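You operate a simulated robot arm through the tools that you are given. There is no shell and no other tool. Be economical: measure what you need, move in short steps, check, and stop when the job is done.

You are at the controls of a simulated robot arm. One attempt, no reset.

JOB
Make up the bench recipe in the mixing jug and stir it even.
Fine: water to the card's figure (within 15 ml), then its strokes of starch; move the jug to the stirring mat, stir till no streaks show, put the paddle back in its cup. Set down upright: mixing jug.

Only the result counts: the job must be done as asked and must still hold three seconds after the hand-in. Knocking over, shifting, dropping, spilling or breaking anything else fails it.

ROBOT AND FRAMES
A 6-joint arm with a two-finger parallel gripper, fixed in place. Base frame: the origin is at the foot of the arm, x ahead of it, y to its left, z up; the work surface is at about z = 85. Readings come in cm, degrees, newtons and seconds.
With the tool pointing down near the work surface it reaches from about 36 to 82 cm from the base axis. Its first joint turns from -166.0 to 166.0 degrees. Payload 3.91 kg.
The tool frame sits at the grasp point between the pads (the TCP): z along the fingers, y along the line on which they close. The tips reach 3 cm beyond it. The gripper opens to 11 cm. The fingers are 2 cm wide and 1 cm thick; the gripper's body (4.8 by 11.2 cm) begins 5.5 cm behind the TCP.
Orientation is that of the tool frame in the base frame, as a unit quaternion [x, y, z, w]. With the fingers straight down and closing along the base's y, the tool's x points along the base's -x, its y along +y and its z along -z.

CONTROLS
- The arm moves only by the tool send_rows. Its argument "rows" is one flat list of numbers, 7 for each row, row after row: the shift along the base's x, y, z in cm, then the turn, a rotation vector about the base's x, y, z in degrees, then the gripper command, from -1 (shut) to 1 (fully open), values between in proportion. In form: [x, y, z, ax, ay, az, jaw, x, y, z, ax, ay, az, jaw, ...]. A call has 1 to 8 rows; each row is the pose to reach, as a shift and turn from the pose commanded when the call began. Each row takes 0.2 s and may step no farther than 5 cm and 8.6 degrees from the row before; otherwise, or with a gripper value out of range, the whole call is refused. A pose out of reach is approached as far as the arm can. The call stops where the force on the tool passes 40 N (or 10 N more than at its start, if that is more) or the arm is blocked; 0.2 s more then pass. Each finger travels about 4.5 cm/s and halts on what it meets, pressing with about 40 N; the grip force reading is that of the motor and also rises with nothing between the fingers. The clock runs only during rows and for 0.2 s after the last one: add rows that repeat a pose to give the fingers time. It gives the time, the measured TCP pose, the force on the tool (base axes), the opening and the grip force at its end, in the units of the frame above (readings bear some noise), with the torque about the TCP (base axes, N m) and any sound that the robot's microphone picked up.
- Cameras (640 x 400 px; columns grow to the right, rows downward): "scene" is fixed at [41.27, -51.28, 173.66]; the picture's right is [1.00, 0.04, 0.00], its down [0.02, -0.61, -0.79] and it looks along [-0.03, 0.79, -0.61] (base axes); focal length 338 px, centre (320, 200). "wrist" rides on the gripper at [7.7, 0.7, -11.4] in the tool frame; the picture's right is [-0.09, 1.00, 0.00], its down [-0.80, -0.07, -0.59] and it looks along [-0.59, -0.05, 0.80] (tool axes); focal length 270 px, centre (320, 200). There is no depth. A picture from a camera that has moved, and an enlarged one, comes with that camera's place and axes in the base frame and with its lens. The place of the scene camera against the robot may be out by one fixed shift of up to 2.5 cm in any direction.
- grab_frame(camera): a new picture of that camera. The clock stands still meanwhile.
- lift_body(by): slides the trunk up (or, below 0, down) by that many cm; the arm rides with it, the base frame stays. It gives what a move gives, with no picture.
- enlarge(camera, box): a new picture of the part [left, top, right, bottom] of that camera's present view, enlarged. The clock stands still meanwhile.
- hand_in(): hands the job in; it is judged then, once.

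Work in short steps. Places have to be worked out from the pictures, the camera data and where the tool is seen: move nearer, look again, correct. Check each grasp and each placing, and mend what went wrong. You have 120 turns and 64 pictures in all, those below and enlarged ones among them. Open the gripper and draw the arm clear of the work before you hand the job in, unless the task says otherwise; then end with one line.

The tools are called after "Request:" by a JSON object that holds its "op" and its "data". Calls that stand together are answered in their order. send_rows: Moves the arm, as the interface text tells. Its arguments: {"type":"object","properties":{"rows":{"type":"array"}},"required":["rows"]} The other tools are called the same way: lift_body (by) slides the trunk up or down; grab_frame (camera) takes a picture; enlarge (camera, box) takes an enlarged picture of a part of a camera's view; hand_in () hands the job in.

At the start:

```text
time: 0.0
position: [14.98, 31.88, 136.01]
tcp_rot: [-0.001, 1.0, 0.0, 0.001]
ft_force: [0.4, -0.1, -0.5]
torque: [0.01, -0.01, 0.05]
finger_gap: 11.0
finger_force: 0.1
trunk travel left (down, up): [-57.5, 3.5]
```

scene: 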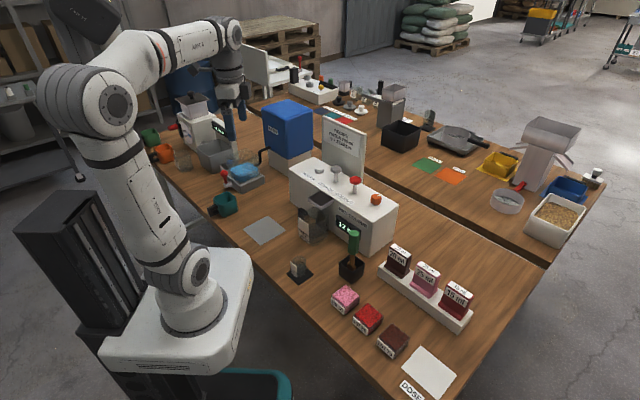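
wrist: 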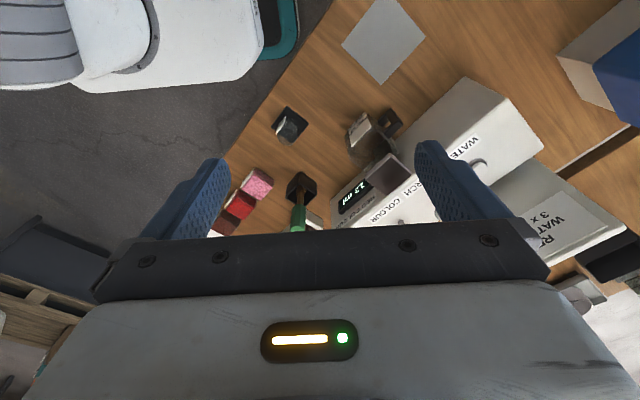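

The bench shows a dispenser with buttons, a card, jug(s), paddle in a cup and a mat. I enlarge to read the card and the machine.

Request:
{"op": "enlarge", "data": {"camera": "scene", "box": [230, 90, 420, 210]}}

Request:
{"op": "enlarge", "data": {"camera": "scene", "box": [230, 180, 480, 340]}}

```text
3.33 times, centred on (325, 150) of scene
camera zoom: at [41.27, -51.28, 173.66], right [1.0, 0.04, 0.0], down [0.02, -0.61, -0.79], along [-0.03, 0.79, -0.61], focal length 1126 px, centre (303, 367)
```

zoom: 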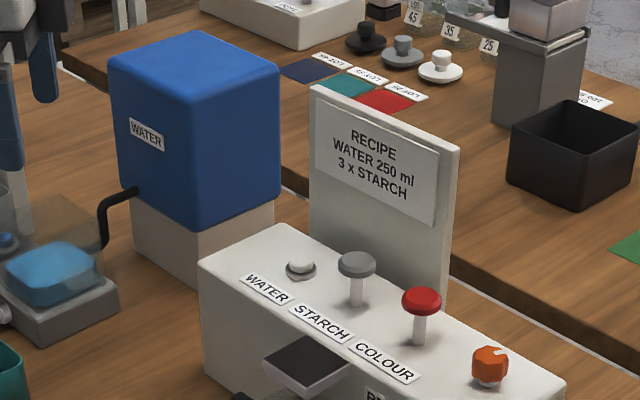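

```text
2.50 times, centred on (355, 260) of scene
camera zoom: at [41.27, -51.28, 173.66], right [1.0, 0.04, 0.0], down [0.02, -0.61, -0.79], along [-0.03, 0.79, -0.61], focal length 845 px, centre (232, 50)
```

zoom: 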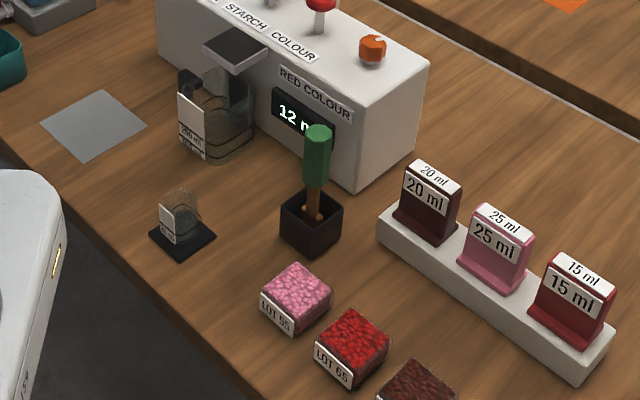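

The recipe is 250 ml of water and 3 strokes of starch. I turn the tool 45° to square up with the machine front, then approach for a closer look.

Request:
{"op": "send_rows", "data": {"rows": [2, 0, -3, 0, 0, 8, 0, 4, -1, -6, 0, 0, 16, 0, 6, -2, -9, 0, 0, 24, 0, 8, -3, -12, 0, 0, 32, 0, 9, -3, -16, 0, 0, 40, 0, 9, -3, -18, 0, 0, 45, 0]}}

Request:
{"op": "grab_frame", "data": {"camera": "wrist"}}

```text
time: 1.4
position: [24.02, 28.82, 117.98]
tcp_rot: [-0.385, 0.923, 0.0, 0.0]
ft_force: [0.4, 0.7, 0.0]
torque: [0.0, 0.05, 0.0]
finger_gap: 5.5
finger_force: 0.0
trunk travel left (down, up): [-57.5, 3.5]
```

```text
59 pictures are left
camera wrist: at [18.17, 23.84, 129.65], right [-0.64, 0.76, 0.0], down [0.61, 0.52, 0.6], along [0.45, 0.38, -0.8], focal length 270 px, centre (320, 200)
```

wrist: 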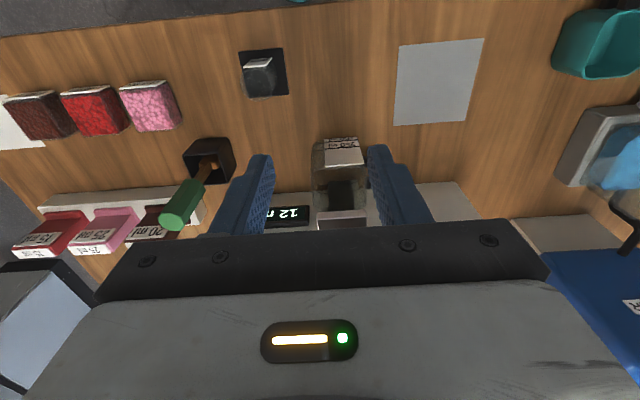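

The jug is under the spout. I enlarge for its handle and any labels.

Request:
{"op": "enlarge", "data": {"camera": "wrist", "box": [160, 30, 500, 240]}}

Request:
{"op": "enlarge", "data": {"camera": "scene", "box": [280, 180, 360, 250]}}

```text
1.88 times, centred on (330, 135) of wrist
camera zoom: at [18.17, 23.84, 129.65], right [-0.64, 0.76, 0.0], down [0.61, 0.52, 0.6], along [0.45, 0.38, -0.8], focal length 509 px, centre (301, 322)
```

zoom: 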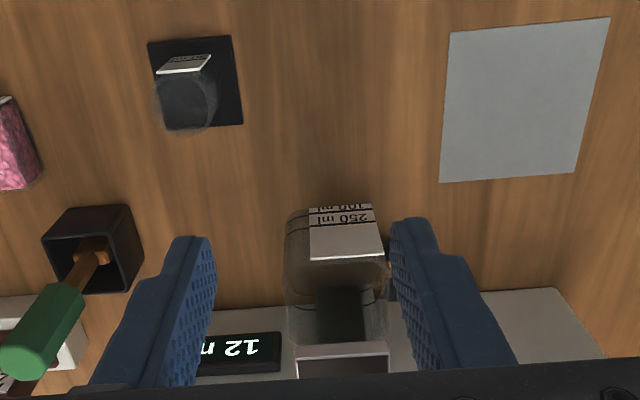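

```text
5.71 times, centred on (320, 215) of scene
camera zoom: at [41.27, -51.28, 173.66], right [1.0, 0.04, 0.0], down [0.02, -0.61, -0.79], along [-0.03, 0.79, -0.61], focal length 1931 px, centre (320, 114)
```

zoom: 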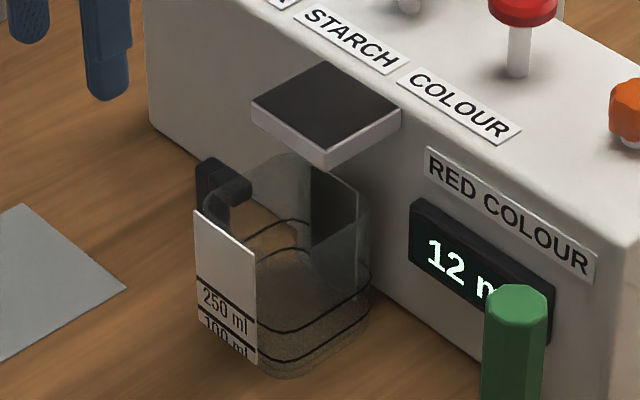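

The jug has a dark handle on its left side. I move left and turn a little to see the handle and the gap beneath the spout.

Request:
{"op": "send_rows", "data": {"rows": [-3, 3, -2, 0, 0, -7, 0.5, -6, 6, -4, 0, 0, -14, 1, -8, 8, -6, 0, 0, -20, 1, -8, 8, -8, 0, 0, -25, 1]}}

Request:
{"op": "grab_frame", "data": {"camera": "wrist"}}

```text
time: 2.4
position: [15.99, 36.94, 110.17]
tcp_rot: [-0.173, 0.985, 0.0, 0.0]
ft_force: [-0.3, 0.6, -0.6]
torque: [-0.01, 0.03, 0.0]
finger_gap: 11.04
finger_force: 0.0
trunk travel left (down, up): [-57.5, 3.5]
```

```text
56 pictures are left
camera wrist: at [8.54, 34.81, 121.62], right [-0.26, 0.97, 0.0], down [0.78, 0.21, 0.59], along [0.57, 0.15, -0.8], focal length 270 px, centre (320, 200)
```

wrist: 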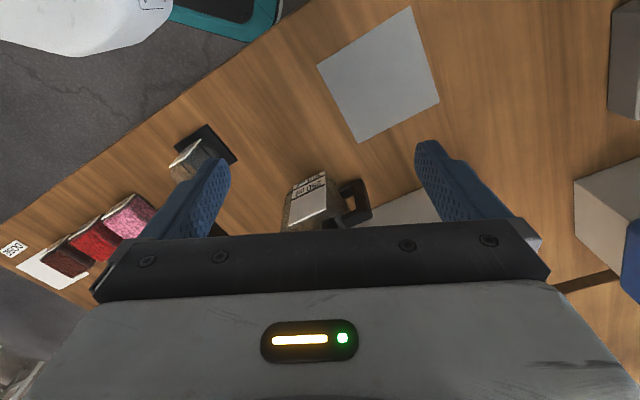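

Request:
{"op": "enlarge", "data": {"camera": "wrist", "box": [260, 140, 420, 230]}}

```text
4.00 times, centred on (340, 185) of wrist
camera zoom: at [8.54, 34.81, 121.62], right [-0.26, 0.97, 0.0], down [0.78, 0.21, 0.59], along [0.57, 0.15, -0.8], focal length 1081 px, centre (240, 260)
```

zoom: 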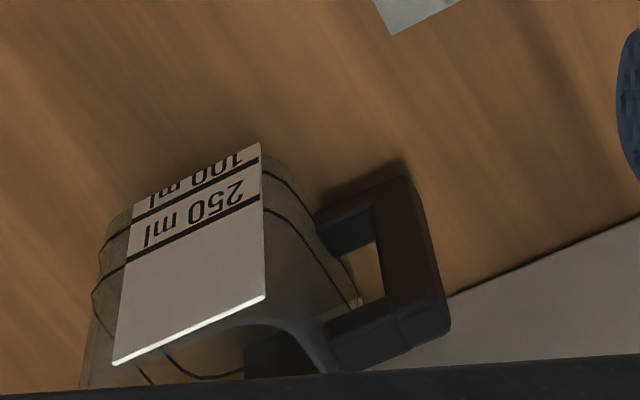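

The handle is a D on the jug's left side, its bar graspable across its thickness. Now I go above the machine top to fix the button positions, fingers shut.

Request:
{"op": "send_rows", "data": {"rows": [0, 0, 5, 0, 0, 5, 0, 3, 3, 8, 0, 0, 10, -1, 6, 6, 8, 0, 0, 15, -1, 9, 9, 8, 0, 0, 20, -1, 12, 12, 8, 0, 0, 25, -1, 14, 14.5, 7, 0, 0, 25, -1, 14, 14.5, 6, 0, 0, 25, -1, 14, 14.5, 6, 0, 0, 25, -1]}}

Request:
{"op": "grab_frame", "data": {"camera": "wrist"}}

Request:
{"op": "grab_frame", "data": {"camera": "scene"}}

```text
refused: row 2 steps farther than a row can; nothing moved
```

```text
54 pictures are left
camera wrist: at [8.54, 34.81, 121.62], right [-0.26, 0.97, 0.0], down [0.78, 0.21, 0.59], along [0.57, 0.15, -0.8], focal length 270 px, centre (320, 200)
```

wrist: 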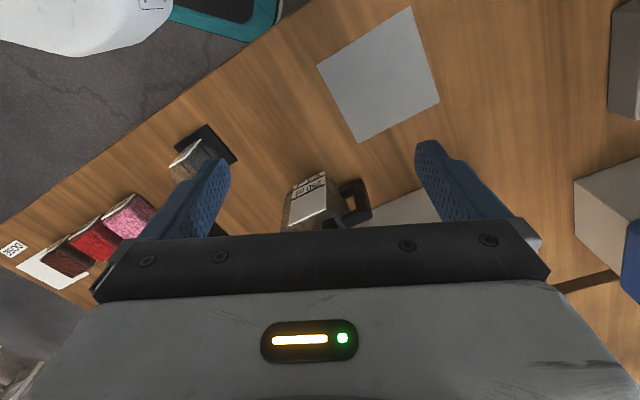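

```text
53 pictures are left
```

scene: 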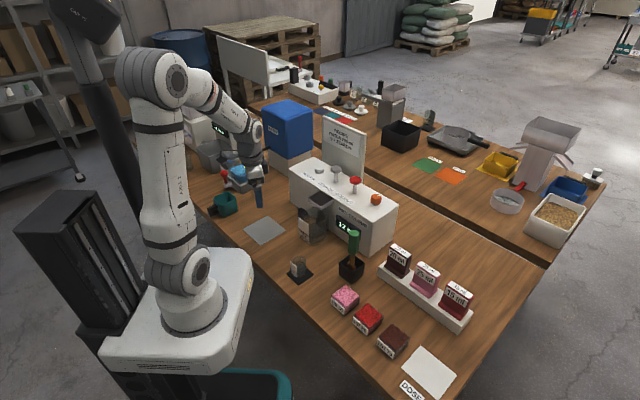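

A row stepped slightly too far and was refused, so I resend with smaller steps.

Request:
{"op": "send_rows", "data": {"rows": [0, 0, 4.5, 0, 0, 5, 0, 2, 2, 8, 0, 0, 10, -1, 5, 5, 8, 0, 0, 15, -1, 8, 8, 8, 0, 0, 20, -1, 11, 11, 8, 0, 0, 25, -1, 14, 14, 7, 0, 0, 25, -1, 14, 14.5, 6, 0, 0, 25, -1, 14, 14.5, 6, 0, 0, 25, -1]}}

Request:
{"op": "grab_frame", "data": {"camera": "wrist"}}

```text
time: 4.2
position: [29.99, 51.38, 116.2]
tcp_rot: [-0.384, 0.923, 0.0, 0.0]
ft_force: [-0.2, 0.0, 0.5]
torque: [-0.03, -0.03, -0.01]
finger_gap: 0.0
finger_force: 37.3
trunk travel left (down, up): [-57.5, 3.5]
```

```text
52 pictures are left
camera wrist: at [24.05, 46.36, 127.62], right [-0.64, 0.77, 0.0], down [0.62, 0.52, 0.59], along [0.45, 0.38, -0.8], focal length 270 px, centre (320, 200)
```

wrist: 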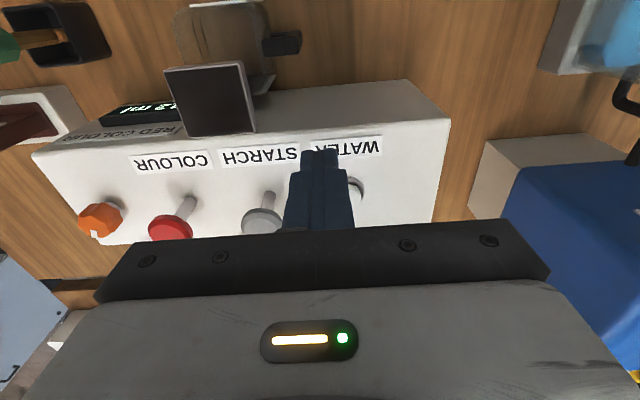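

Wrist view puts the machine's top at z≈101.6, the water button near (34.4, 60.6) and the starch plunger near (42.2, 53.9, top ≈105.7). I hover over the water button.

Request:
{"op": "send_rows", "data": {"rows": [2, 4, 0, 0, 0, 0, -1, 4.1, 8.7, 0, 0, 0, 0, -1, 4.1, 8.7, -4, 0, 0, 0, -1, 4.1, 8.7, -7, 0, 0, 0, -1]}}

Request:
{"op": "enlarge", "data": {"camera": "scene", "box": [270, 130, 370, 200]}}

Request:
{"op": "enlarge", "data": {"camera": "wrist", "box": [220, 100, 460, 240]}}

```text
refused: row 2 steps farther than a row can; nothing moved
```

```text
5.71 times, centred on (320, 165) of scene
camera zoom: at [41.27, -51.28, 173.66], right [1.0, 0.04, 0.0], down [0.02, -0.61, -0.79], along [-0.03, 0.79, -0.61], focal length 1931 px, centre (320, 400)
```

zoom: 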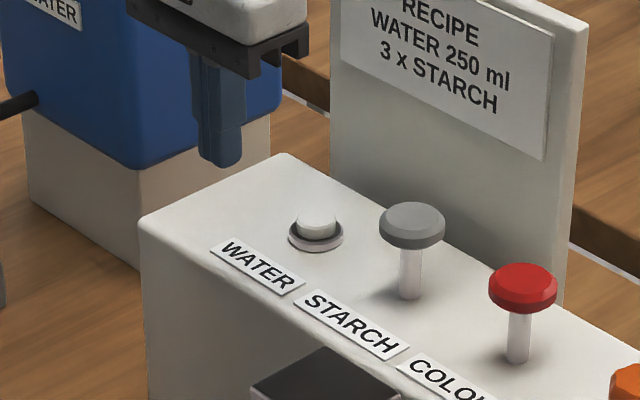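

```text
2.67 times, centred on (340, 170) of wrist
camera zoom: at [24.05, 46.36, 127.62], right [-0.64, 0.77, 0.0], down [0.62, 0.52, 0.59], along [0.45, 0.38, -0.8], focal length 721 px, centre (267, 280)
```

zoom: 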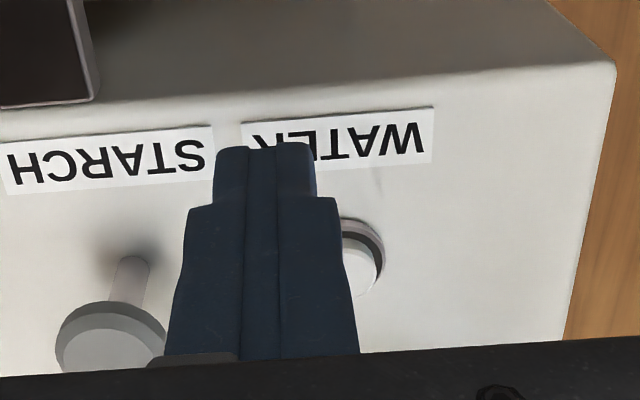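

Refined water button at about (34.9, 60.1). I resend with legal steps.

Request:
{"op": "send_rows", "data": {"rows": [2, 4, 0, 0, 0, 0, -1, 4, 7, 0, 0, 0, 0, -1, 4.9, 8.7, 0, 0, 0, 0, -1, 4.9, 8.7, -4, 0, 0, 0, -1, 4.9, 8.7, -7, 0, 0, 0, -1]}}

Request:
{"op": "enlarge", "data": {"camera": "scene", "box": [270, 130, 370, 200]}}

Request:
{"op": "enlarge", "data": {"camera": "wrist", "box": [220, 100, 460, 240]}}

```text
time: 5.4
position: [34.82, 60.09, 108.98]
tcp_rot: [-0.384, 0.923, 0.0, 0.0]
ft_force: [0.0, -0.2, -0.2]
torque: [-0.03, 0.0, 0.02]
finger_gap: 0.0
finger_force: 37.5
trunk travel left (down, up): [-57.5, 3.5]
```

```text
5.71 times, centred on (320, 165) of scene
camera zoom: at [41.27, -51.28, 173.66], right [1.0, 0.04, 0.0], down [0.02, -0.61, -0.79], along [-0.03, 0.79, -0.61], focal length 1931 px, centre (320, 400)
```

zoom: 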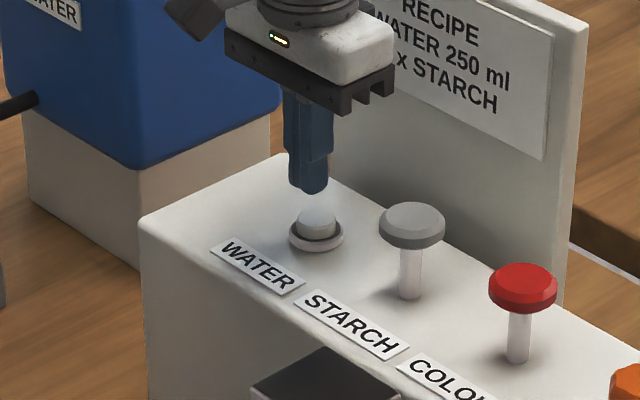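

```text
2.67 times, centred on (340, 170) of wrist
camera zoom: at [28.98, 55.02, 120.52], right [-0.64, 0.77, 0.0], down [0.62, 0.52, 0.59], along [0.45, 0.38, -0.8], focal length 721 px, centre (267, 280)
```

zoom: 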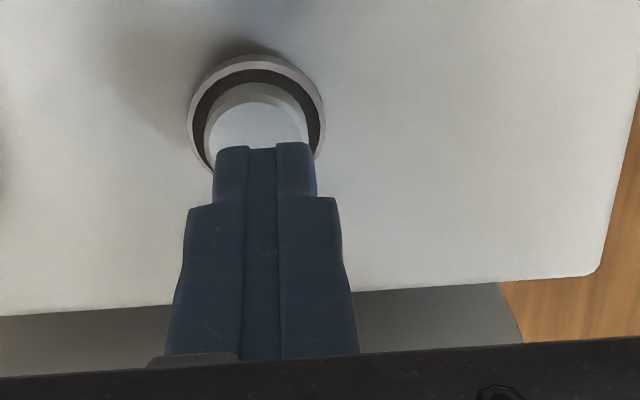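

The fingers are right over the button. I descend a little to find contact.

Request:
{"op": "send_rows", "data": {"rows": [0.2, -0.1, -1.5, 0, 0, 0, -1, 0.2, -0.1, -2.2, 0, 0, 0, -1]}}

```text
time: 6.0
position: [35.0, 59.96, 106.77]
tcp_rot: [-0.383, 0.924, 0.0, 0.0]
ft_force: [-0.8, -1.1, -0.3]
torque: [0.01, -0.02, -0.02]
finger_gap: 0.0
finger_force: 37.2
trunk travel left (down, up): [-57.5, 3.5]
```

No contact yet at tips z≈103.8; a few fine steps down.

Request:
{"op": "send_rows", "data": {"rows": [0, 0, -0.3, 0, 0, 0, -1, 0, 0, -0.6, 0, 0, 0, -1]}}

```text
time: 6.6
position: [35.0, 59.88, 106.36]
tcp_rot: [-0.384, 0.924, 0.0, 0.0]
ft_force: [-0.1, 0.6, 2.0]
torque: [0.03, 0.01, -0.03]
finger_gap: 0.01
finger_force: 37.6
trunk travel left (down, up): [-57.5, 3.5]
heard: click
```

A click: the button is pressed. The clock is stopped, so I look at the jug.

Request:
{"op": "enlarge", "data": {"camera": "scene", "box": [290, 195, 350, 245]}}

```text
8.00 times, centred on (320, 220) of scene
camera zoom: at [41.27, -51.28, 173.66], right [1.0, 0.04, 0.0], down [0.02, -0.61, -0.79], along [-0.03, 0.79, -0.61], focal length 2703 px, centre (320, 40)
```

zoom: 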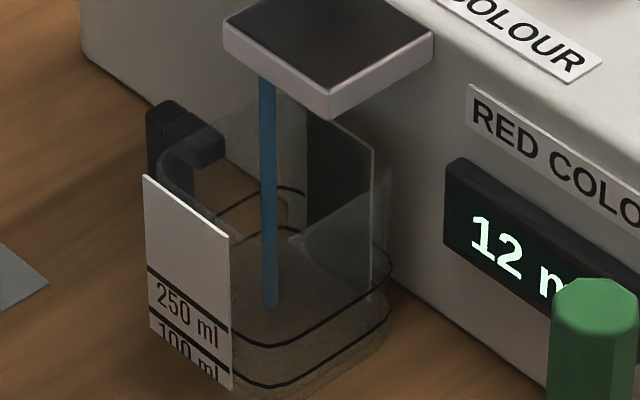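

Water runs into the jug. I hold for about 1.2 s more and look at the level.

Request:
{"op": "send_rows", "data": {"rows": [0, 0, 0, 0, 0, 0, -1, 0, 0, 0, 0, 0, 0, -1, 0, 0, 0, 0, 0, 0, -1, 0, 0, 0, 0, 0, 0, -1, 0, 0, 0, 0, 0, 0, -1]}}

Request:
{"op": "enlarge", "data": {"camera": "scene", "box": [290, 195, 350, 245]}}

```text
time: 7.8
position: [34.91, 59.92, 106.26]
tcp_rot: [-0.384, 0.923, 0.0, 0.0]
ft_force: [-1.1, -0.1, 2.1]
torque: [0.0, 0.01, 0.01]
finger_gap: 0.0
finger_force: 37.8
trunk travel left (down, up): [-57.5, 3.5]
```

```text
8.00 times, centred on (320, 220) of scene
camera zoom: at [41.27, -51.28, 173.66], right [1.0, 0.04, 0.0], down [0.02, -0.61, -0.79], along [-0.03, 0.79, -0.61], focal length 2703 px, centre (320, 40)
```

zoom: 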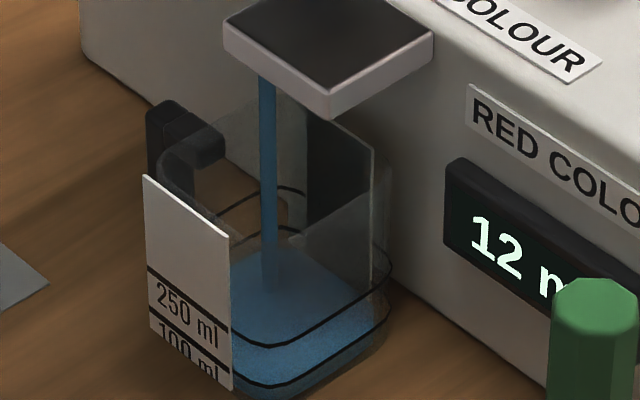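

Level is a little over the 100 ml line after ~1.4 s. I hold about 0.8 s more.

Request:
{"op": "send_rows", "data": {"rows": [0, 0, 0, 0, 0, 0, -1, 0, 0, 0, 0, 0, 0, -1, 0, 0, 0, 0, 0, 0, -1]}}

Request:
{"op": "enlarge", "data": {"camera": "scene", "box": [300, 210, 345, 245]}}

```text
time: 8.6
position: [34.99, 59.99, 106.44]
tcp_rot: [-0.384, 0.923, 0.0, 0.0]
ft_force: [-0.8, -0.5, 3.4]
torque: [-0.02, 0.04, 0.01]
finger_gap: 0.01
finger_force: 37.7
trunk travel left (down, up): [-57.5, 3.5]
```

```text
11.43 times, centred on (322, 228) of scene
camera zoom: at [41.27, -51.28, 173.66], right [1.0, 0.04, 0.0], down [0.02, -0.61, -0.79], along [-0.03, 0.79, -0.61], focal length 3862 px, centre (291, -114)
```

zoom: 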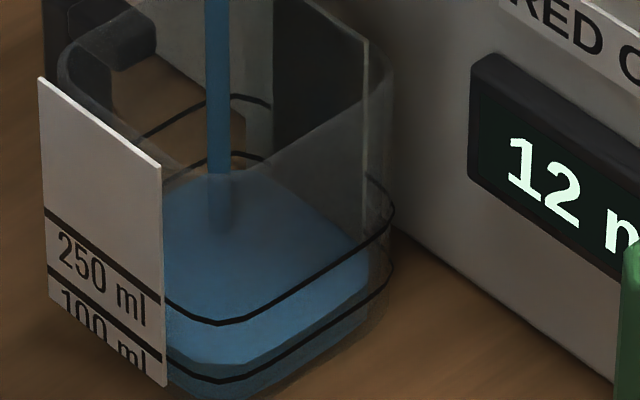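

Level is now around 140–150 ml (between the lines). Another 0.8 s, then check.

Request:
{"op": "send_rows", "data": {"rows": [0, 0, 0, 0, 0, 0, -1, 0, 0, 0, 0, 0, 0, -1, 0, 0, 0, 0, 0, 0, -1]}}

Request:
{"op": "enlarge", "data": {"camera": "scene", "box": [300, 210, 345, 245]}}

```text
time: 9.4
position: [34.93, 59.87, 106.34]
tcp_rot: [-0.383, 0.924, 0.0, 0.0]
ft_force: [-0.8, -0.8, 2.5]
torque: [0.01, 0.01, -0.02]
finger_gap: 0.0
finger_force: 38.1
trunk travel left (down, up): [-57.5, 3.5]
```

```text
11.43 times, centred on (322, 228) of scene
camera zoom: at [41.27, -51.28, 173.66], right [1.0, 0.04, 0.0], down [0.02, -0.61, -0.79], along [-0.03, 0.79, -0.61], focal length 3862 px, centre (291, -114)
```

zoom: 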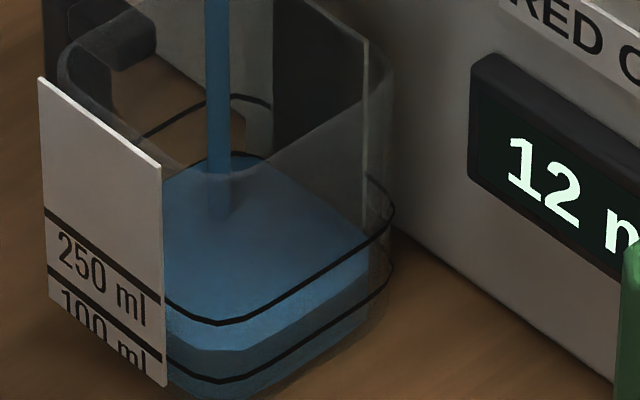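

Correcting for the glass wall's inset (front edge appears high, back edge low), the true level is about 138 ml, rate ≈45 ml/s. I hold 1.6 s more.

Request:
{"op": "send_rows", "data": {"rows": [0, 0, 0, 0, 0, 0, -1, 0, 0, 0, 0, 0, 0, -1, 0, 0, 0, 0, 0, 0, -1, 0, 0, 0, 0, 0, 0, -1, 0, 0, 0, 0, 0, 0, -1, 0, 0, 0, 0, 0, 0, -1, 0, 0, 0, 0, 0, 0, -1]}}

Request:
{"op": "enlarge", "data": {"camera": "scene", "box": [300, 210, 345, 245]}}

```text
time: 11.0
position: [35.02, 59.85, 106.37]
tcp_rot: [-0.384, 0.923, 0.0, 0.0]
ft_force: [-1.0, 0.2, 2.5]
torque: [0.02, 0.04, 0.01]
finger_gap: 0.0
finger_force: 38.0
trunk travel left (down, up): [-57.5, 3.5]
```

```text
11.43 times, centred on (322, 228) of scene
camera zoom: at [41.27, -51.28, 173.66], right [1.0, 0.04, 0.0], down [0.02, -0.61, -0.79], along [-0.03, 0.79, -0.61], focal length 3862 px, centre (291, -114)
```

zoom: 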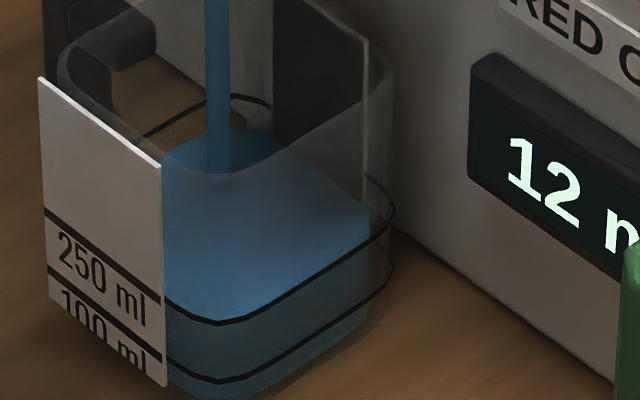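

Front/back averages give ≈213 ml, agreeing with ≈46 ml/s. Hold 0.4 s more, then check.

Request:
{"op": "send_rows", "data": {"rows": [0, 0, 0, 0, 0, 0, -1]}}

Request:
{"op": "enlarge", "data": {"camera": "scene", "box": [300, 210, 345, 245]}}

```text
time: 11.4
position: [35.14, 59.82, 106.28]
tcp_rot: [-0.383, 0.924, 0.0, 0.001]
ft_force: [-0.1, -0.5, 2.7]
torque: [-0.04, 0.04, 0.02]
finger_gap: 0.0
finger_force: 37.9
trunk travel left (down, up): [-57.5, 3.5]
```

```text
11.43 times, centred on (322, 228) of scene
camera zoom: at [41.27, -51.28, 173.66], right [1.0, 0.04, 0.0], down [0.02, -0.61, -0.79], along [-0.03, 0.79, -0.61], focal length 3862 px, centre (291, -114)
```

zoom: 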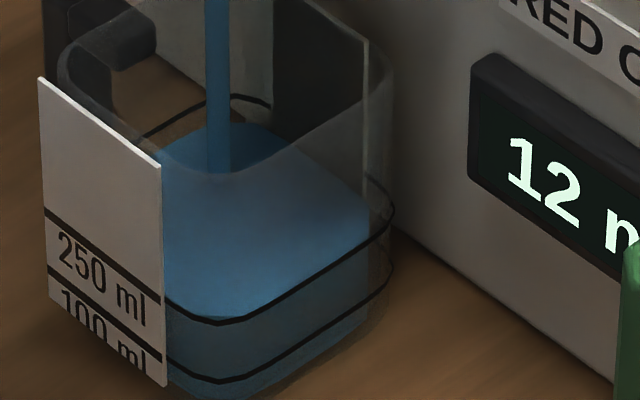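

About 230 ml now; one more 0.2 s hold then lift should land close to 250.

Request:
{"op": "send_rows", "data": {"rows": [0, 0, 0, 0, 0, 0, -1, 0, 0, 1.5, 0, 0, 0, -1, 0, 0, 4, 0, 0, 0, -1]}}

Request:
{"op": "enlarge", "data": {"camera": "scene", "box": [300, 210, 345, 245]}}

```text
time: 12.2
position: [34.99, 59.89, 110.29]
tcp_rot: [-0.383, 0.924, 0.0, -0.001]
ft_force: [0.2, 0.0, -0.3]
torque: [0.03, -0.01, 0.02]
finger_gap: 0.01
finger_force: 37.7
trunk travel left (down, up): [-57.5, 3.5]
```

```text
11.43 times, centred on (322, 228) of scene
camera zoom: at [41.27, -51.28, 173.66], right [1.0, 0.04, 0.0], down [0.02, -0.61, -0.79], along [-0.03, 0.79, -0.61], focal length 3862 px, centre (291, -114)
```

zoom: 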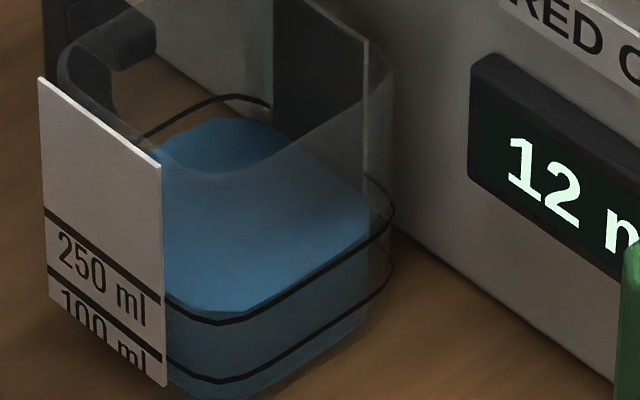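

Flow has stopped. I enlarge further to judge the level against the 250 ml line.

Request:
{"op": "enlarge", "data": {"camera": "scene", "box": [308, 214, 332, 242]}}

```text
14.29 times, centred on (320, 228) of scene
camera zoom: at [41.27, -51.28, 173.66], right [1.0, 0.04, 0.0], down [0.02, -0.61, -0.79], along [-0.03, 0.79, -0.61], focal length 4827 px, centre (320, -200)
```

zoom: 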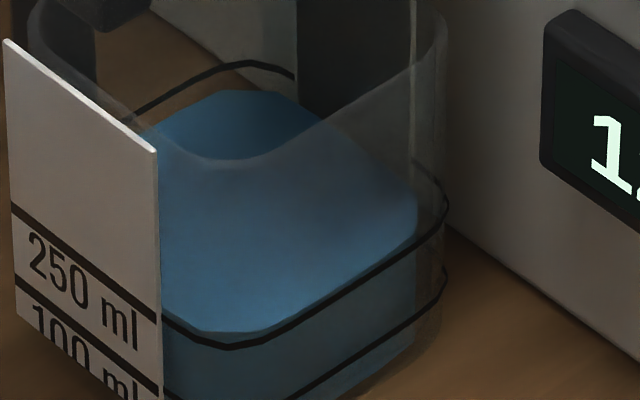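

I judge about 238–243 ml: within tolerance but low. A brief tap (~0.15 s, ≈7 ml) centres it.

Request:
{"op": "send_rows", "data": {"rows": [0, 0, -3.2, 0, 0, 0, -1, 0, 0, -4.15, 0, 0, 0, -1, 0, 0, -3, 0, 0, 0, -1, 0, 0, 0, 0, 0, 0, -1]}}

Request:
{"op": "enlarge", "data": {"camera": "scene", "box": [308, 214, 332, 242]}}

```text
time: 13.2
position: [34.98, 59.94, 110.32]
tcp_rot: [-0.384, 0.923, 0.0, 0.0]
ft_force: [0.9, -0.2, 0.0]
torque: [0.0, 0.0, 0.01]
finger_gap: 0.0
finger_force: 38.1
trunk travel left (down, up): [-57.5, 3.5]
heard: click
```

```text
14.29 times, centred on (320, 228) of scene
camera zoom: at [41.27, -51.28, 173.66], right [1.0, 0.04, 0.0], down [0.02, -0.61, -0.79], along [-0.03, 0.79, -0.61], focal length 4827 px, centre (320, -200)
```

zoom: 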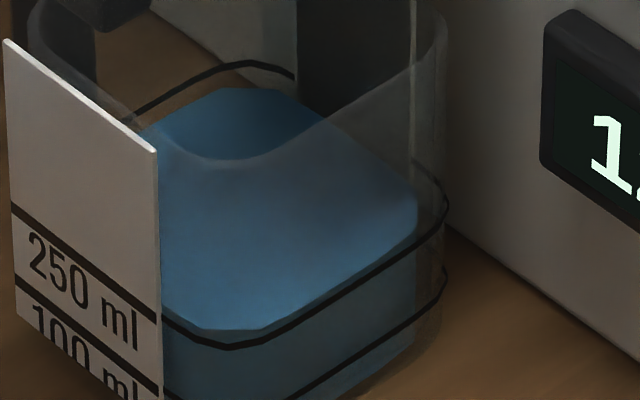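

The level rose ~4 px (≈+7 ml), so ≈247 ml. Now to above the starch plunger.

Request:
{"op": "send_rows", "data": {"rows": [0, 0, 1.5, 0, 0, 0, -1, 3.6, -3, 1.5, 0, 0, 0, -1, 7.3, -6.1, 1.5, 0, 0, 0, -1]}}

Request:
{"op": "enlarge", "data": {"camera": "wrist", "box": [220, 100, 460, 240]}}

Request:
{"op": "enlarge", "data": {"camera": "scene", "box": [270, 130, 370, 200]}}

```text
time: 14.0
position: [42.33, 53.77, 111.85]
tcp_rot: [-0.384, 0.923, 0.002, -0.001]
ft_force: [0.6, -0.8, 0.8]
torque: [0.05, -0.01, -0.02]
finger_gap: 0.0
finger_force: 37.4
trunk travel left (down, up): [-57.5, 3.5]
```

```text
2.67 times, centred on (340, 170) of wrist
camera zoom: at [36.48, 48.74, 123.41], right [-0.64, 0.77, 0.0], down [0.62, 0.52, 0.59], along [0.45, 0.38, -0.8], focal length 721 px, centre (267, 280)
```

zoom: 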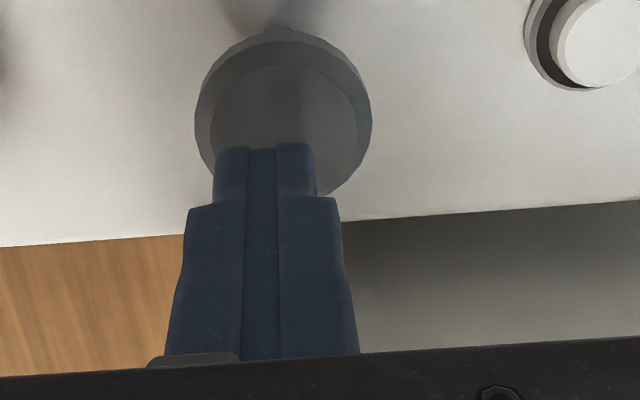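

```text
5.71 times, centred on (320, 165) of scene
camera zoom: at [41.27, -51.28, 173.66], right [1.0, 0.04, 0.0], down [0.02, -0.61, -0.79], along [-0.03, 0.79, -0.61], focal length 1931 px, centre (320, 400)
```

zoom: 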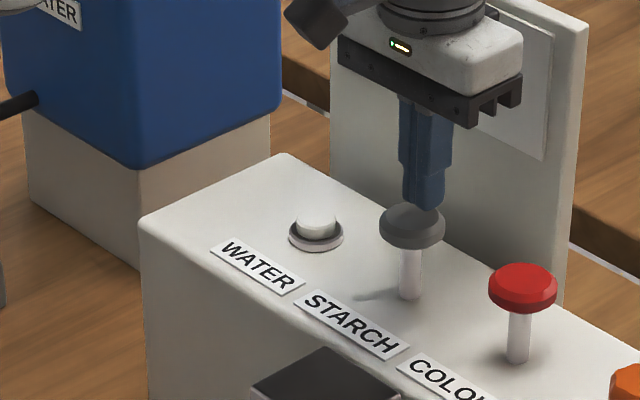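

Cap is centred near (42.2, 54.2). I press down gradually for the first stroke to find its end.

Request:
{"op": "send_rows", "data": {"rows": [0, 0.4, -2, 0, 0, 0, -1, 0, 0.4, -3, 0, 0, 0, -1, 0, 0.4, -3.5, 0, 0, 0, -1, 0, 0.4, -4, 0, 0, 0, -1, 0, 0.4, -4.5, 0, 0, 0, -1]}}

```text
time: 15.2
position: [42.18, 54.18, 107.49]
tcp_rot: [-0.384, 0.923, 0.001, 0.001]
ft_force: [2.5, -1.4, 8.3]
torque: [-0.11, -0.01, 0.03]
finger_gap: 0.0
finger_force: 37.5
trunk travel left (down, up): [-57.5, 3.5]
heard: click
```

A click at 8 N. I look whether the starch dropped and the plunger is at its stop.

Request:
{"op": "enlarge", "data": {"camera": "scene", "box": [290, 160, 370, 240]}}

```text
5.00 times, centred on (330, 200) of scene
camera zoom: at [41.27, -51.28, 173.66], right [1.0, 0.04, 0.0], down [0.02, -0.61, -0.79], along [-0.03, 0.79, -0.61], focal length 1690 px, centre (270, 200)
```

zoom: 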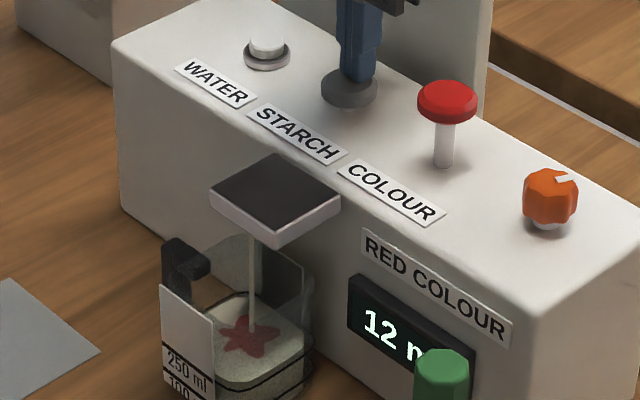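

Stroke 1 registered (stream falling). I release fully and pause.

Request:
{"op": "send_rows", "data": {"rows": [0, 0, 1, 0, 0, 0, -1, 0, 0, 2, 0, 0, 0, -1, 0, 0, 3.5, 0, 0, 0, -1, 0, 0, 4, 0, 0, 0, -1, 0, 0, 4, 0, 0, 0, -1, 0, 0, 4, 0, 0, 0, -1]}}

Request:
{"op": "enlarge", "data": {"camera": "scene", "box": [290, 160, 370, 240]}}

```text
time: 16.6
position: [42.27, 54.16, 111.32]
tcp_rot: [-0.384, 0.923, 0.0, 0.0]
ft_force: [-0.6, 0.1, 0.1]
torque: [-0.02, 0.04, 0.0]
finger_gap: 0.0
finger_force: 37.5
trunk travel left (down, up): [-57.5, 3.5]
```

```text
5.00 times, centred on (330, 200) of scene
camera zoom: at [41.27, -51.28, 173.66], right [1.0, 0.04, 0.0], down [0.02, -0.61, -0.79], along [-0.03, 0.79, -0.61], focal length 1690 px, centre (270, 200)
```

zoom: 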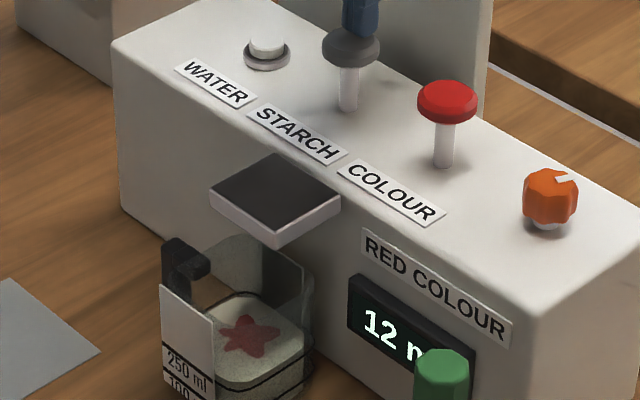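

Plunger is back up and the stream has stopped. Stroke 2.

Request:
{"op": "send_rows", "data": {"rows": [0, 0, -2.5, 0, 0, 0, -1, 0, 0, -3.2, 0, 0, 0, -1, 0, 0, -4, 0, 0, 0, -1, 0, 0, -4.1, 0, 0, 0, -1, 0, 0, -2.5, 0, 0, 0, -1, 0, 0, -1, 0, 0, 0, -1, 0, 0, 0, 0, 0, 0, -1, 0, 0, 0, 0, 0, 0, -1]}}

```text
time: 18.4
position: [42.17, 54.17, 111.33]
tcp_rot: [-0.384, 0.923, 0.0, 0.0]
ft_force: [0.0, 0.5, -0.6]
torque: [0.03, -0.03, 0.04]
finger_gap: 0.03
finger_force: 37.5
trunk travel left (down, up): [-57.5, 3.5]
heard: click
```

Stroke 2 clicked. A short pause, then stroke 3.

Request:
{"op": "send_rows", "data": {"rows": [0, 0, 0, 0, 0, 0, -1, 0, 0, -2.5, 0, 0, 0, -1, 0, 0, -3.2, 0, 0, 0, -1, 0, 0, -4, 0, 0, 0, -1, 0, 0, -4.1, 0, 0, 0, -1, 0, 0, -2.5, 0, 0, 0, -1, 0, 0, -1, 0, 0, 0, -1, 0, 0, 0.5, 0, 0, 0, -1]}}

```text
time: 20.2
position: [42.26, 54.17, 111.84]
tcp_rot: [-0.383, 0.924, 0.0, -0.002]
ft_force: [0.1, 0.8, -1.2]
torque: [0.02, 0.02, 0.02]
finger_gap: 0.0
finger_force: 37.8
trunk travel left (down, up): [-57.5, 3.5]
heard: click
```

Three clicks heard, so 3 strokes are in. I retreat from the machine and turn the tool so that it closes across the handle, then look.

Request:
{"op": "send_rows", "data": {"rows": [-3, -3, 1, 0, 0, 0, -1, -6, -5, 3, 0, 0, -8, -0.5, -9, -6, 4, 0, 0, -16, -0.1, -11, -7, 4, 0, 0, -24, -0.1, -13, -8, 4, 0, 0, -32, -0.1, -13.5, -8, 3, 0, 0, -40, -0.1, -13.5, -8, 2, 0, 0, -48, -0.1]}}

Request:
{"op": "send_rows", "data": {"rows": [0, 0, 0, 0, 0, -8, -0.1, 0, 0, 0, 0, 0, -16, -0.1, 0, 0, 0, 0, 0, -24, -0.1, 0, 0, -2, 0, 0, -32, -0.1, 0, 0, -4, 0, 0, -40, -0.1, 0, 0, -6, 0, 0, -42.4, -0.1]}}

Request:
{"op": "grab_frame", "data": {"camera": "wrist"}}

```text
time: 21.8
position: [28.73, 46.16, 113.64]
tcp_rot: [0.027, 1.0, 0.0, 0.0]
ft_force: [-0.5, 0.0, 0.6]
torque: [-0.01, 0.04, -0.01]
finger_gap: 4.94
finger_force: 0.0
trunk travel left (down, up): [-57.5, 3.5]
```

```text
time: 23.2
position: [28.8, 46.3, 107.78]
tcp_rot: [0.386, 0.922, 0.0, 0.0]
ft_force: [1.1, -0.1, -0.2]
torque: [-0.01, -0.03, 0.0]
finger_gap: 4.95
finger_force: 0.1
trunk travel left (down, up): [-57.5, 3.5]
```

```text
34 pictures are left
camera wrist: at [23.97, 52.19, 119.29], right [0.77, 0.64, 0.0], down [0.51, -0.62, 0.59], along [0.38, -0.46, -0.8], focal length 270 px, centre (320, 200)
```

wrist: 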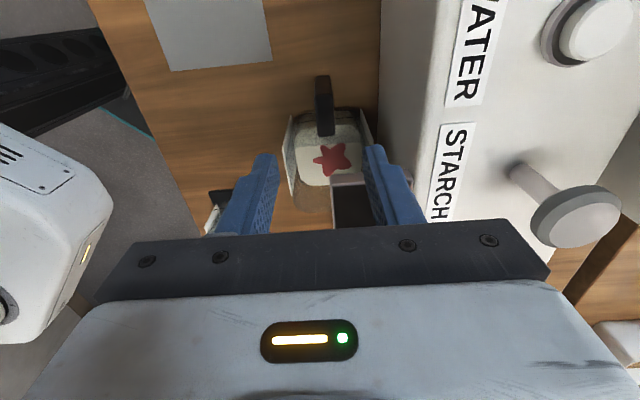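

The handle is visible between the fingers; I enlarge to locate it exactly.

Request:
{"op": "enlarge", "data": {"camera": "wrist", "box": [240, 50, 420, 230]}}

```text
2.22 times, centred on (330, 140) of wrist
camera zoom: at [23.97, 52.19, 119.29], right [0.77, 0.64, 0.0], down [0.51, -0.62, 0.59], along [0.38, -0.46, -0.8], focal length 601 px, centre (298, 333)
```

zoom: 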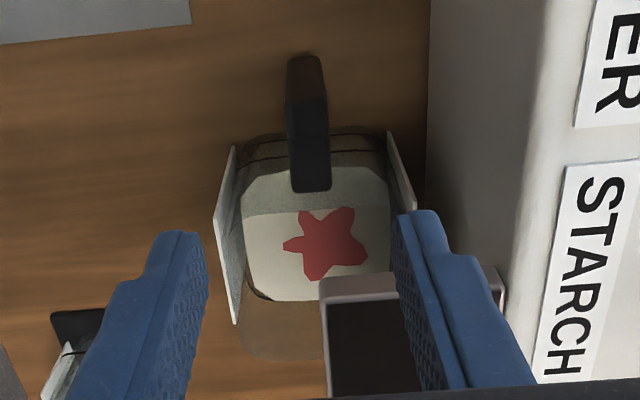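

Handle bar centre ≈ (29.0, 46.45), top z≈94.5, 1.5 cm thick. I descend in stages, watching force for contact with the machine front.

Request:
{"op": "send_rows", "data": {"rows": [0.1, 0.05, -3, 0, 0, 0, -0.1, 0.1, 0.05, -6, 0, 0, 0, -0.1, 0.1, 0.05, -9, 0, 0, 0, -0.1]}}

Request:
{"op": "grab_frame", "data": {"camera": "wrist"}}

Request:
{"op": "enlarge", "data": {"camera": "scene", "box": [260, 150, 380, 250]}}

```text
time: 24.0
position: [28.88, 46.24, 98.64]
tcp_rot: [0.385, 0.923, 0.0, 0.0]
ft_force: [0.5, -0.1, 0.0]
torque: [0.0, -0.04, -0.01]
finger_gap: 4.97
finger_force: 0.1
trunk travel left (down, up): [-57.5, 3.5]
```

```text
32 pictures are left
camera wrist: at [24.04, 52.22, 110.26], right [0.77, 0.64, 0.0], down [0.51, -0.62, 0.59], along [0.38, -0.46, -0.8], focal length 270 px, centre (320, 200)
```

wrist: 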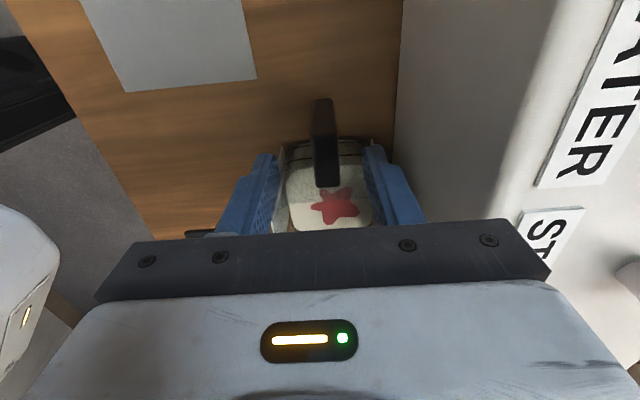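

```text
4.00 times, centred on (320, 200) of scene
camera zoom: at [41.27, -51.28, 173.66], right [1.0, 0.04, 0.0], down [0.02, -0.61, -0.79], along [-0.03, 0.79, -0.61], focal length 1352 px, centre (320, 200)
```

zoom: 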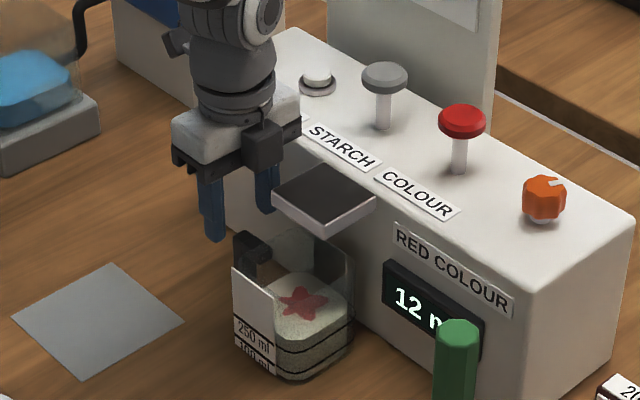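

Clearance to the machine front is about 1.2 cm. I continue straight down to the handle with force watch.

Request:
{"op": "send_rows", "data": {"rows": [0.1, 0.15, -2, 0, 0, 0, -0.1, 0.1, 0.15, -4, 0, 0, 0, -0.1, 0.1, 0.15, -6, 0, 0, 0, -0.1, 0.1, 0.15, -7.3, 0, 0, 0, -0.1]}}

Request:
{"op": "grab_frame", "data": {"camera": "wrist"}}

```text
time: 24.6
position: [29.07, 46.57, 96.05]
tcp_rot: [0.386, 0.923, 0.007, 0.002]
ft_force: [-4.9, -8.7, 19.2]
torque: [-0.13, -0.92, -0.47]
finger_gap: 4.95
finger_force: 0.0
trunk travel left (down, up): [-57.5, 3.5]
stopped in row 3: the force on the tool passed its limit at 53 N (the readings are from after the stop); the commanded pose is now the measured one
```

```text
30 pictures are left
camera wrist: at [24.1, 52.35, 107.46], right [0.77, 0.64, 0.01], down [0.51, -0.63, 0.59], along [0.39, -0.45, -0.81], focal length 270 px, centre (320, 200)
```

wrist: 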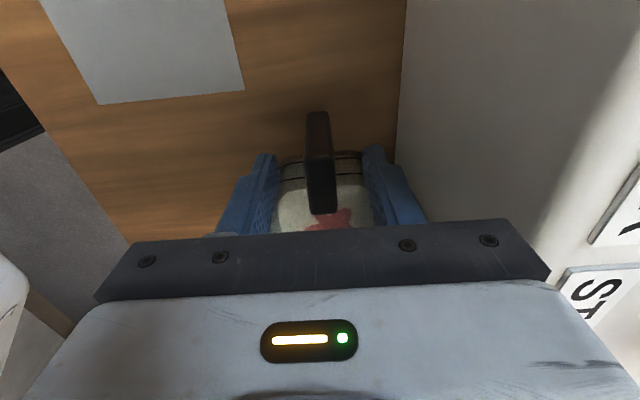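

The gripper was stopped at z≈96; torque suggests contact at the gripper body's right, by the hood. I look from the scene camera.

Request:
{"op": "enlarge", "data": {"camera": "scene", "box": [270, 160, 350, 240]}}

```text
5.00 times, centred on (310, 200) of scene
camera zoom: at [41.27, -51.28, 173.66], right [1.0, 0.04, 0.0], down [0.02, -0.61, -0.79], along [-0.03, 0.79, -0.61], focal length 1690 px, centre (370, 200)
```

zoom: 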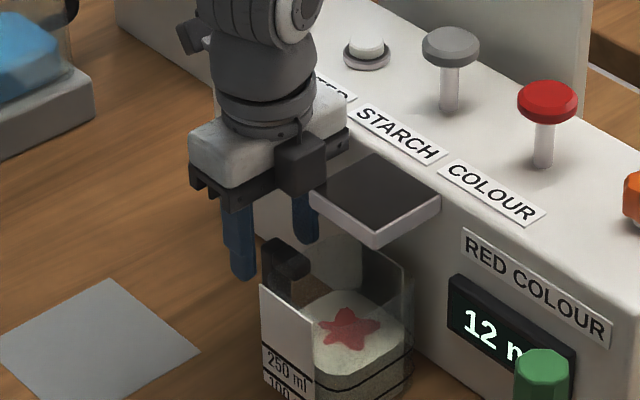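

A block on the gripper's far side meets the hood. I back up, tilt the tool 35° so the hand leans away to the left, and approach the handle that way.

Request:
{"op": "send_rows", "data": {"rows": [-0.5, 0.5, 2.5, 0, 0, 0, -0.1, -1, 1, 5.5, 0, 0, 0, -0.1, -1.4, 1.4, 5.5, -4.98, -4.91, 0, -0.1, -1.4, 1.4, 5.5, -9.97, -9.83, 0, -0.1, -1.4, 1.4, 5.5, -14.95, -14.74, 0, -0.1, -1.4, 1.4, 5.5, -19.94, -19.66, 0, -0.1, -1.4, 1.4, 5.5, -24.9, -24.57, 0, -0.1]}}

Request:
{"op": "grab_frame", "data": {"camera": "wrist"}}

Request:
{"op": "enlarge", "data": {"camera": "scene", "box": [250, 160, 350, 240]}}

```text
time: 26.2
position: [27.79, 48.12, 101.08]
tcp_rot: [0.366, 0.881, -0.111, 0.279]
ft_force: [-0.1, -0.2, 0.2]
torque: [0.01, 0.01, 0.02]
finger_gap: 4.95
finger_force: 0.1
trunk travel left (down, up): [-57.5, 3.5]
```

```text
28 pictures are left
camera wrist: at [19.17, 57.63, 106.23], right [0.75, 0.65, 0.06], down [0.17, -0.28, 0.95], along [0.64, -0.7, -0.32], focal length 270 px, centre (320, 200)
```

wrist: 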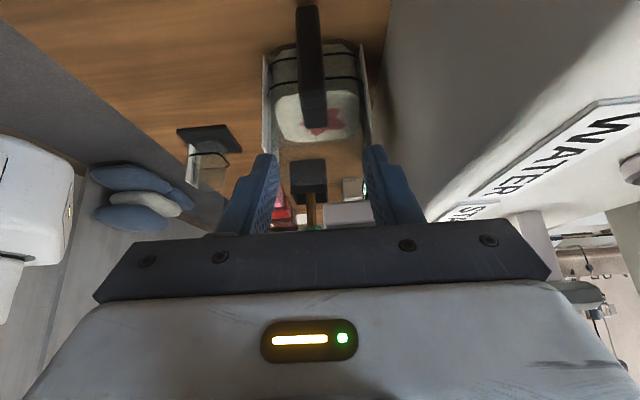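

```text
5.00 times, centred on (300, 200) of scene
camera zoom: at [41.27, -51.28, 173.66], right [1.0, 0.04, 0.0], down [0.02, -0.61, -0.79], along [-0.03, 0.79, -0.61], focal length 1690 px, centre (420, 200)
```

zoom: 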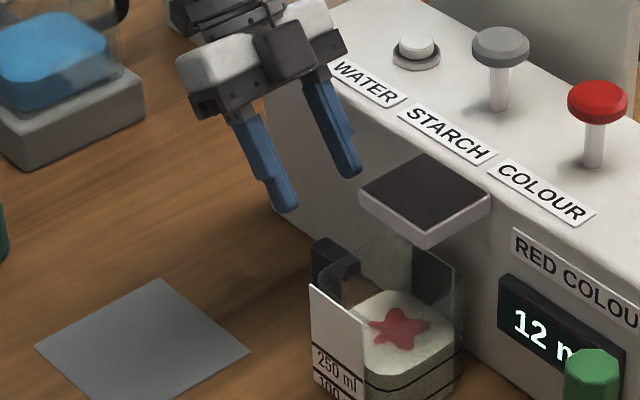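

Handle is straddled in plan. I descend with small correction to (28.7, 46.7, 91.3).

Request:
{"op": "send_rows", "data": {"rows": [0, -0.4, -3, 0, 0, 0, -0.1, 0.2, -0.7, -6, 0, 0, 0, -0.1, 0.5, -1, -8.5, 0, 0, 0, -0.1, 0.9, -1.4, -9.7, 0, 0, 0, -0.1]}}

Request:
{"op": "grab_frame", "data": {"camera": "wrist"}}

Request:
{"op": "enlarge", "data": {"camera": "scene", "box": [270, 180, 350, 244]}}

```text
time: 27.2
position: [28.79, 46.74, 91.42]
tcp_rot: [0.365, 0.882, -0.111, 0.278]
ft_force: [-0.1, 0.5, 0.1]
torque: [-0.02, -0.01, -0.03]
finger_gap: 4.95
finger_force: 0.2
trunk travel left (down, up): [-57.5, 3.5]
```

```text
26 pictures are left
camera wrist: at [20.18, 56.19, 96.47], right [0.75, 0.65, 0.06], down [0.17, -0.28, 0.94], along [0.63, -0.7, -0.32], focal length 270 px, centre (320, 200)
```

wrist: 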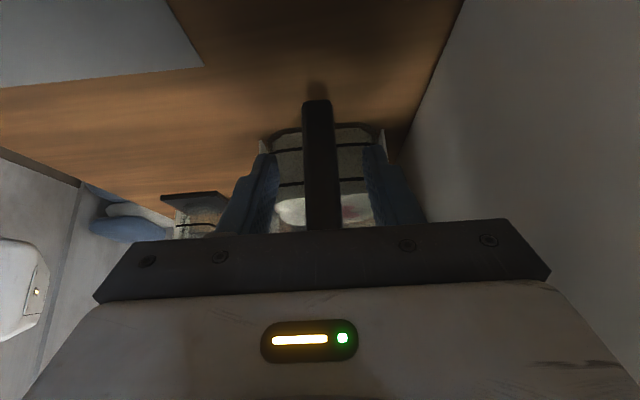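

```text
6.25 times, centred on (310, 212) of scene
camera zoom: at [41.27, -51.28, 173.66], right [1.0, 0.04, 0.0], down [0.02, -0.61, -0.79], along [-0.03, 0.79, -0.61], focal length 2112 px, centre (382, 125)
```

zoom: 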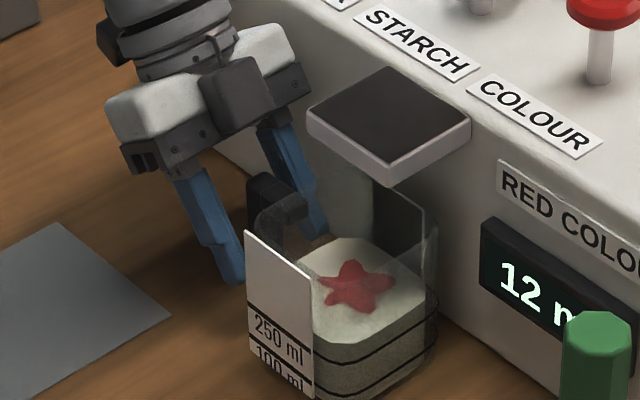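

The fingers straddle the handle. I close the gripper on it.

Request:
{"op": "send_rows", "data": {"rows": [0, 0, 0, 0, 0, 0, -0.4, 0, 0, 0, 0, 0, 0, -0.7, 0, 0, 0, 0, 0, 0, -1, 0, 0, 0, 0, 0, 0, -1, 0, 0, 0, 0, 0, 0, -1]}}

```text
time: 28.4
position: [28.76, 46.75, 91.4]
tcp_rot: [0.366, 0.881, -0.111, 0.278]
ft_force: [0.4, -0.2, 1.6]
torque: [-0.26, 0.09, 0.09]
finger_gap: 1.77
finger_force: 39.6
trunk travel left (down, up): [-57.5, 3.5]
```

The handle is held (gap 1.77 cm). I lift slightly and draw the jug out from under the hood.

Request:
{"op": "send_rows", "data": {"rows": [0, 0, 0.3, 0, 0, 0, -1, 0, 0, 0.6, 0, 0, 0, -1, 0, 0, 0.6, 0, 0, 0, -1]}}

Request:
{"op": "enlarge", "data": {"camera": "scene", "box": [270, 180, 350, 244]}}

```text
time: 29.2
position: [28.69, 46.74, 92.04]
tcp_rot: [0.365, 0.881, -0.11, 0.278]
ft_force: [1.0, -0.3, -3.8]
torque: [0.18, 0.19, 0.01]
finger_gap: 1.8
finger_force: 39.5
trunk travel left (down, up): [-57.5, 3.5]
```

```text
6.25 times, centred on (310, 212) of scene
camera zoom: at [41.27, -51.28, 173.66], right [1.0, 0.04, 0.0], down [0.02, -0.61, -0.79], along [-0.03, 0.79, -0.61], focal length 2112 px, centre (382, 125)
```

zoom: 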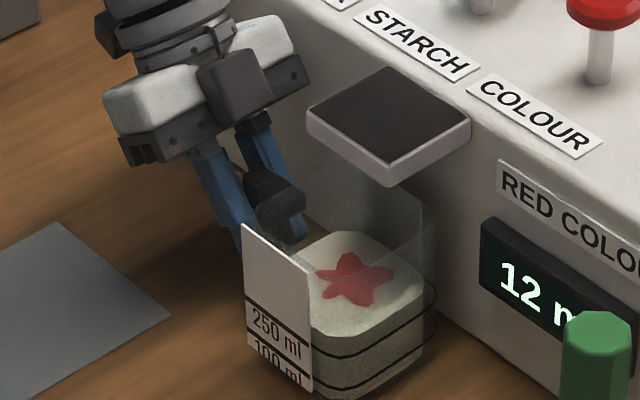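

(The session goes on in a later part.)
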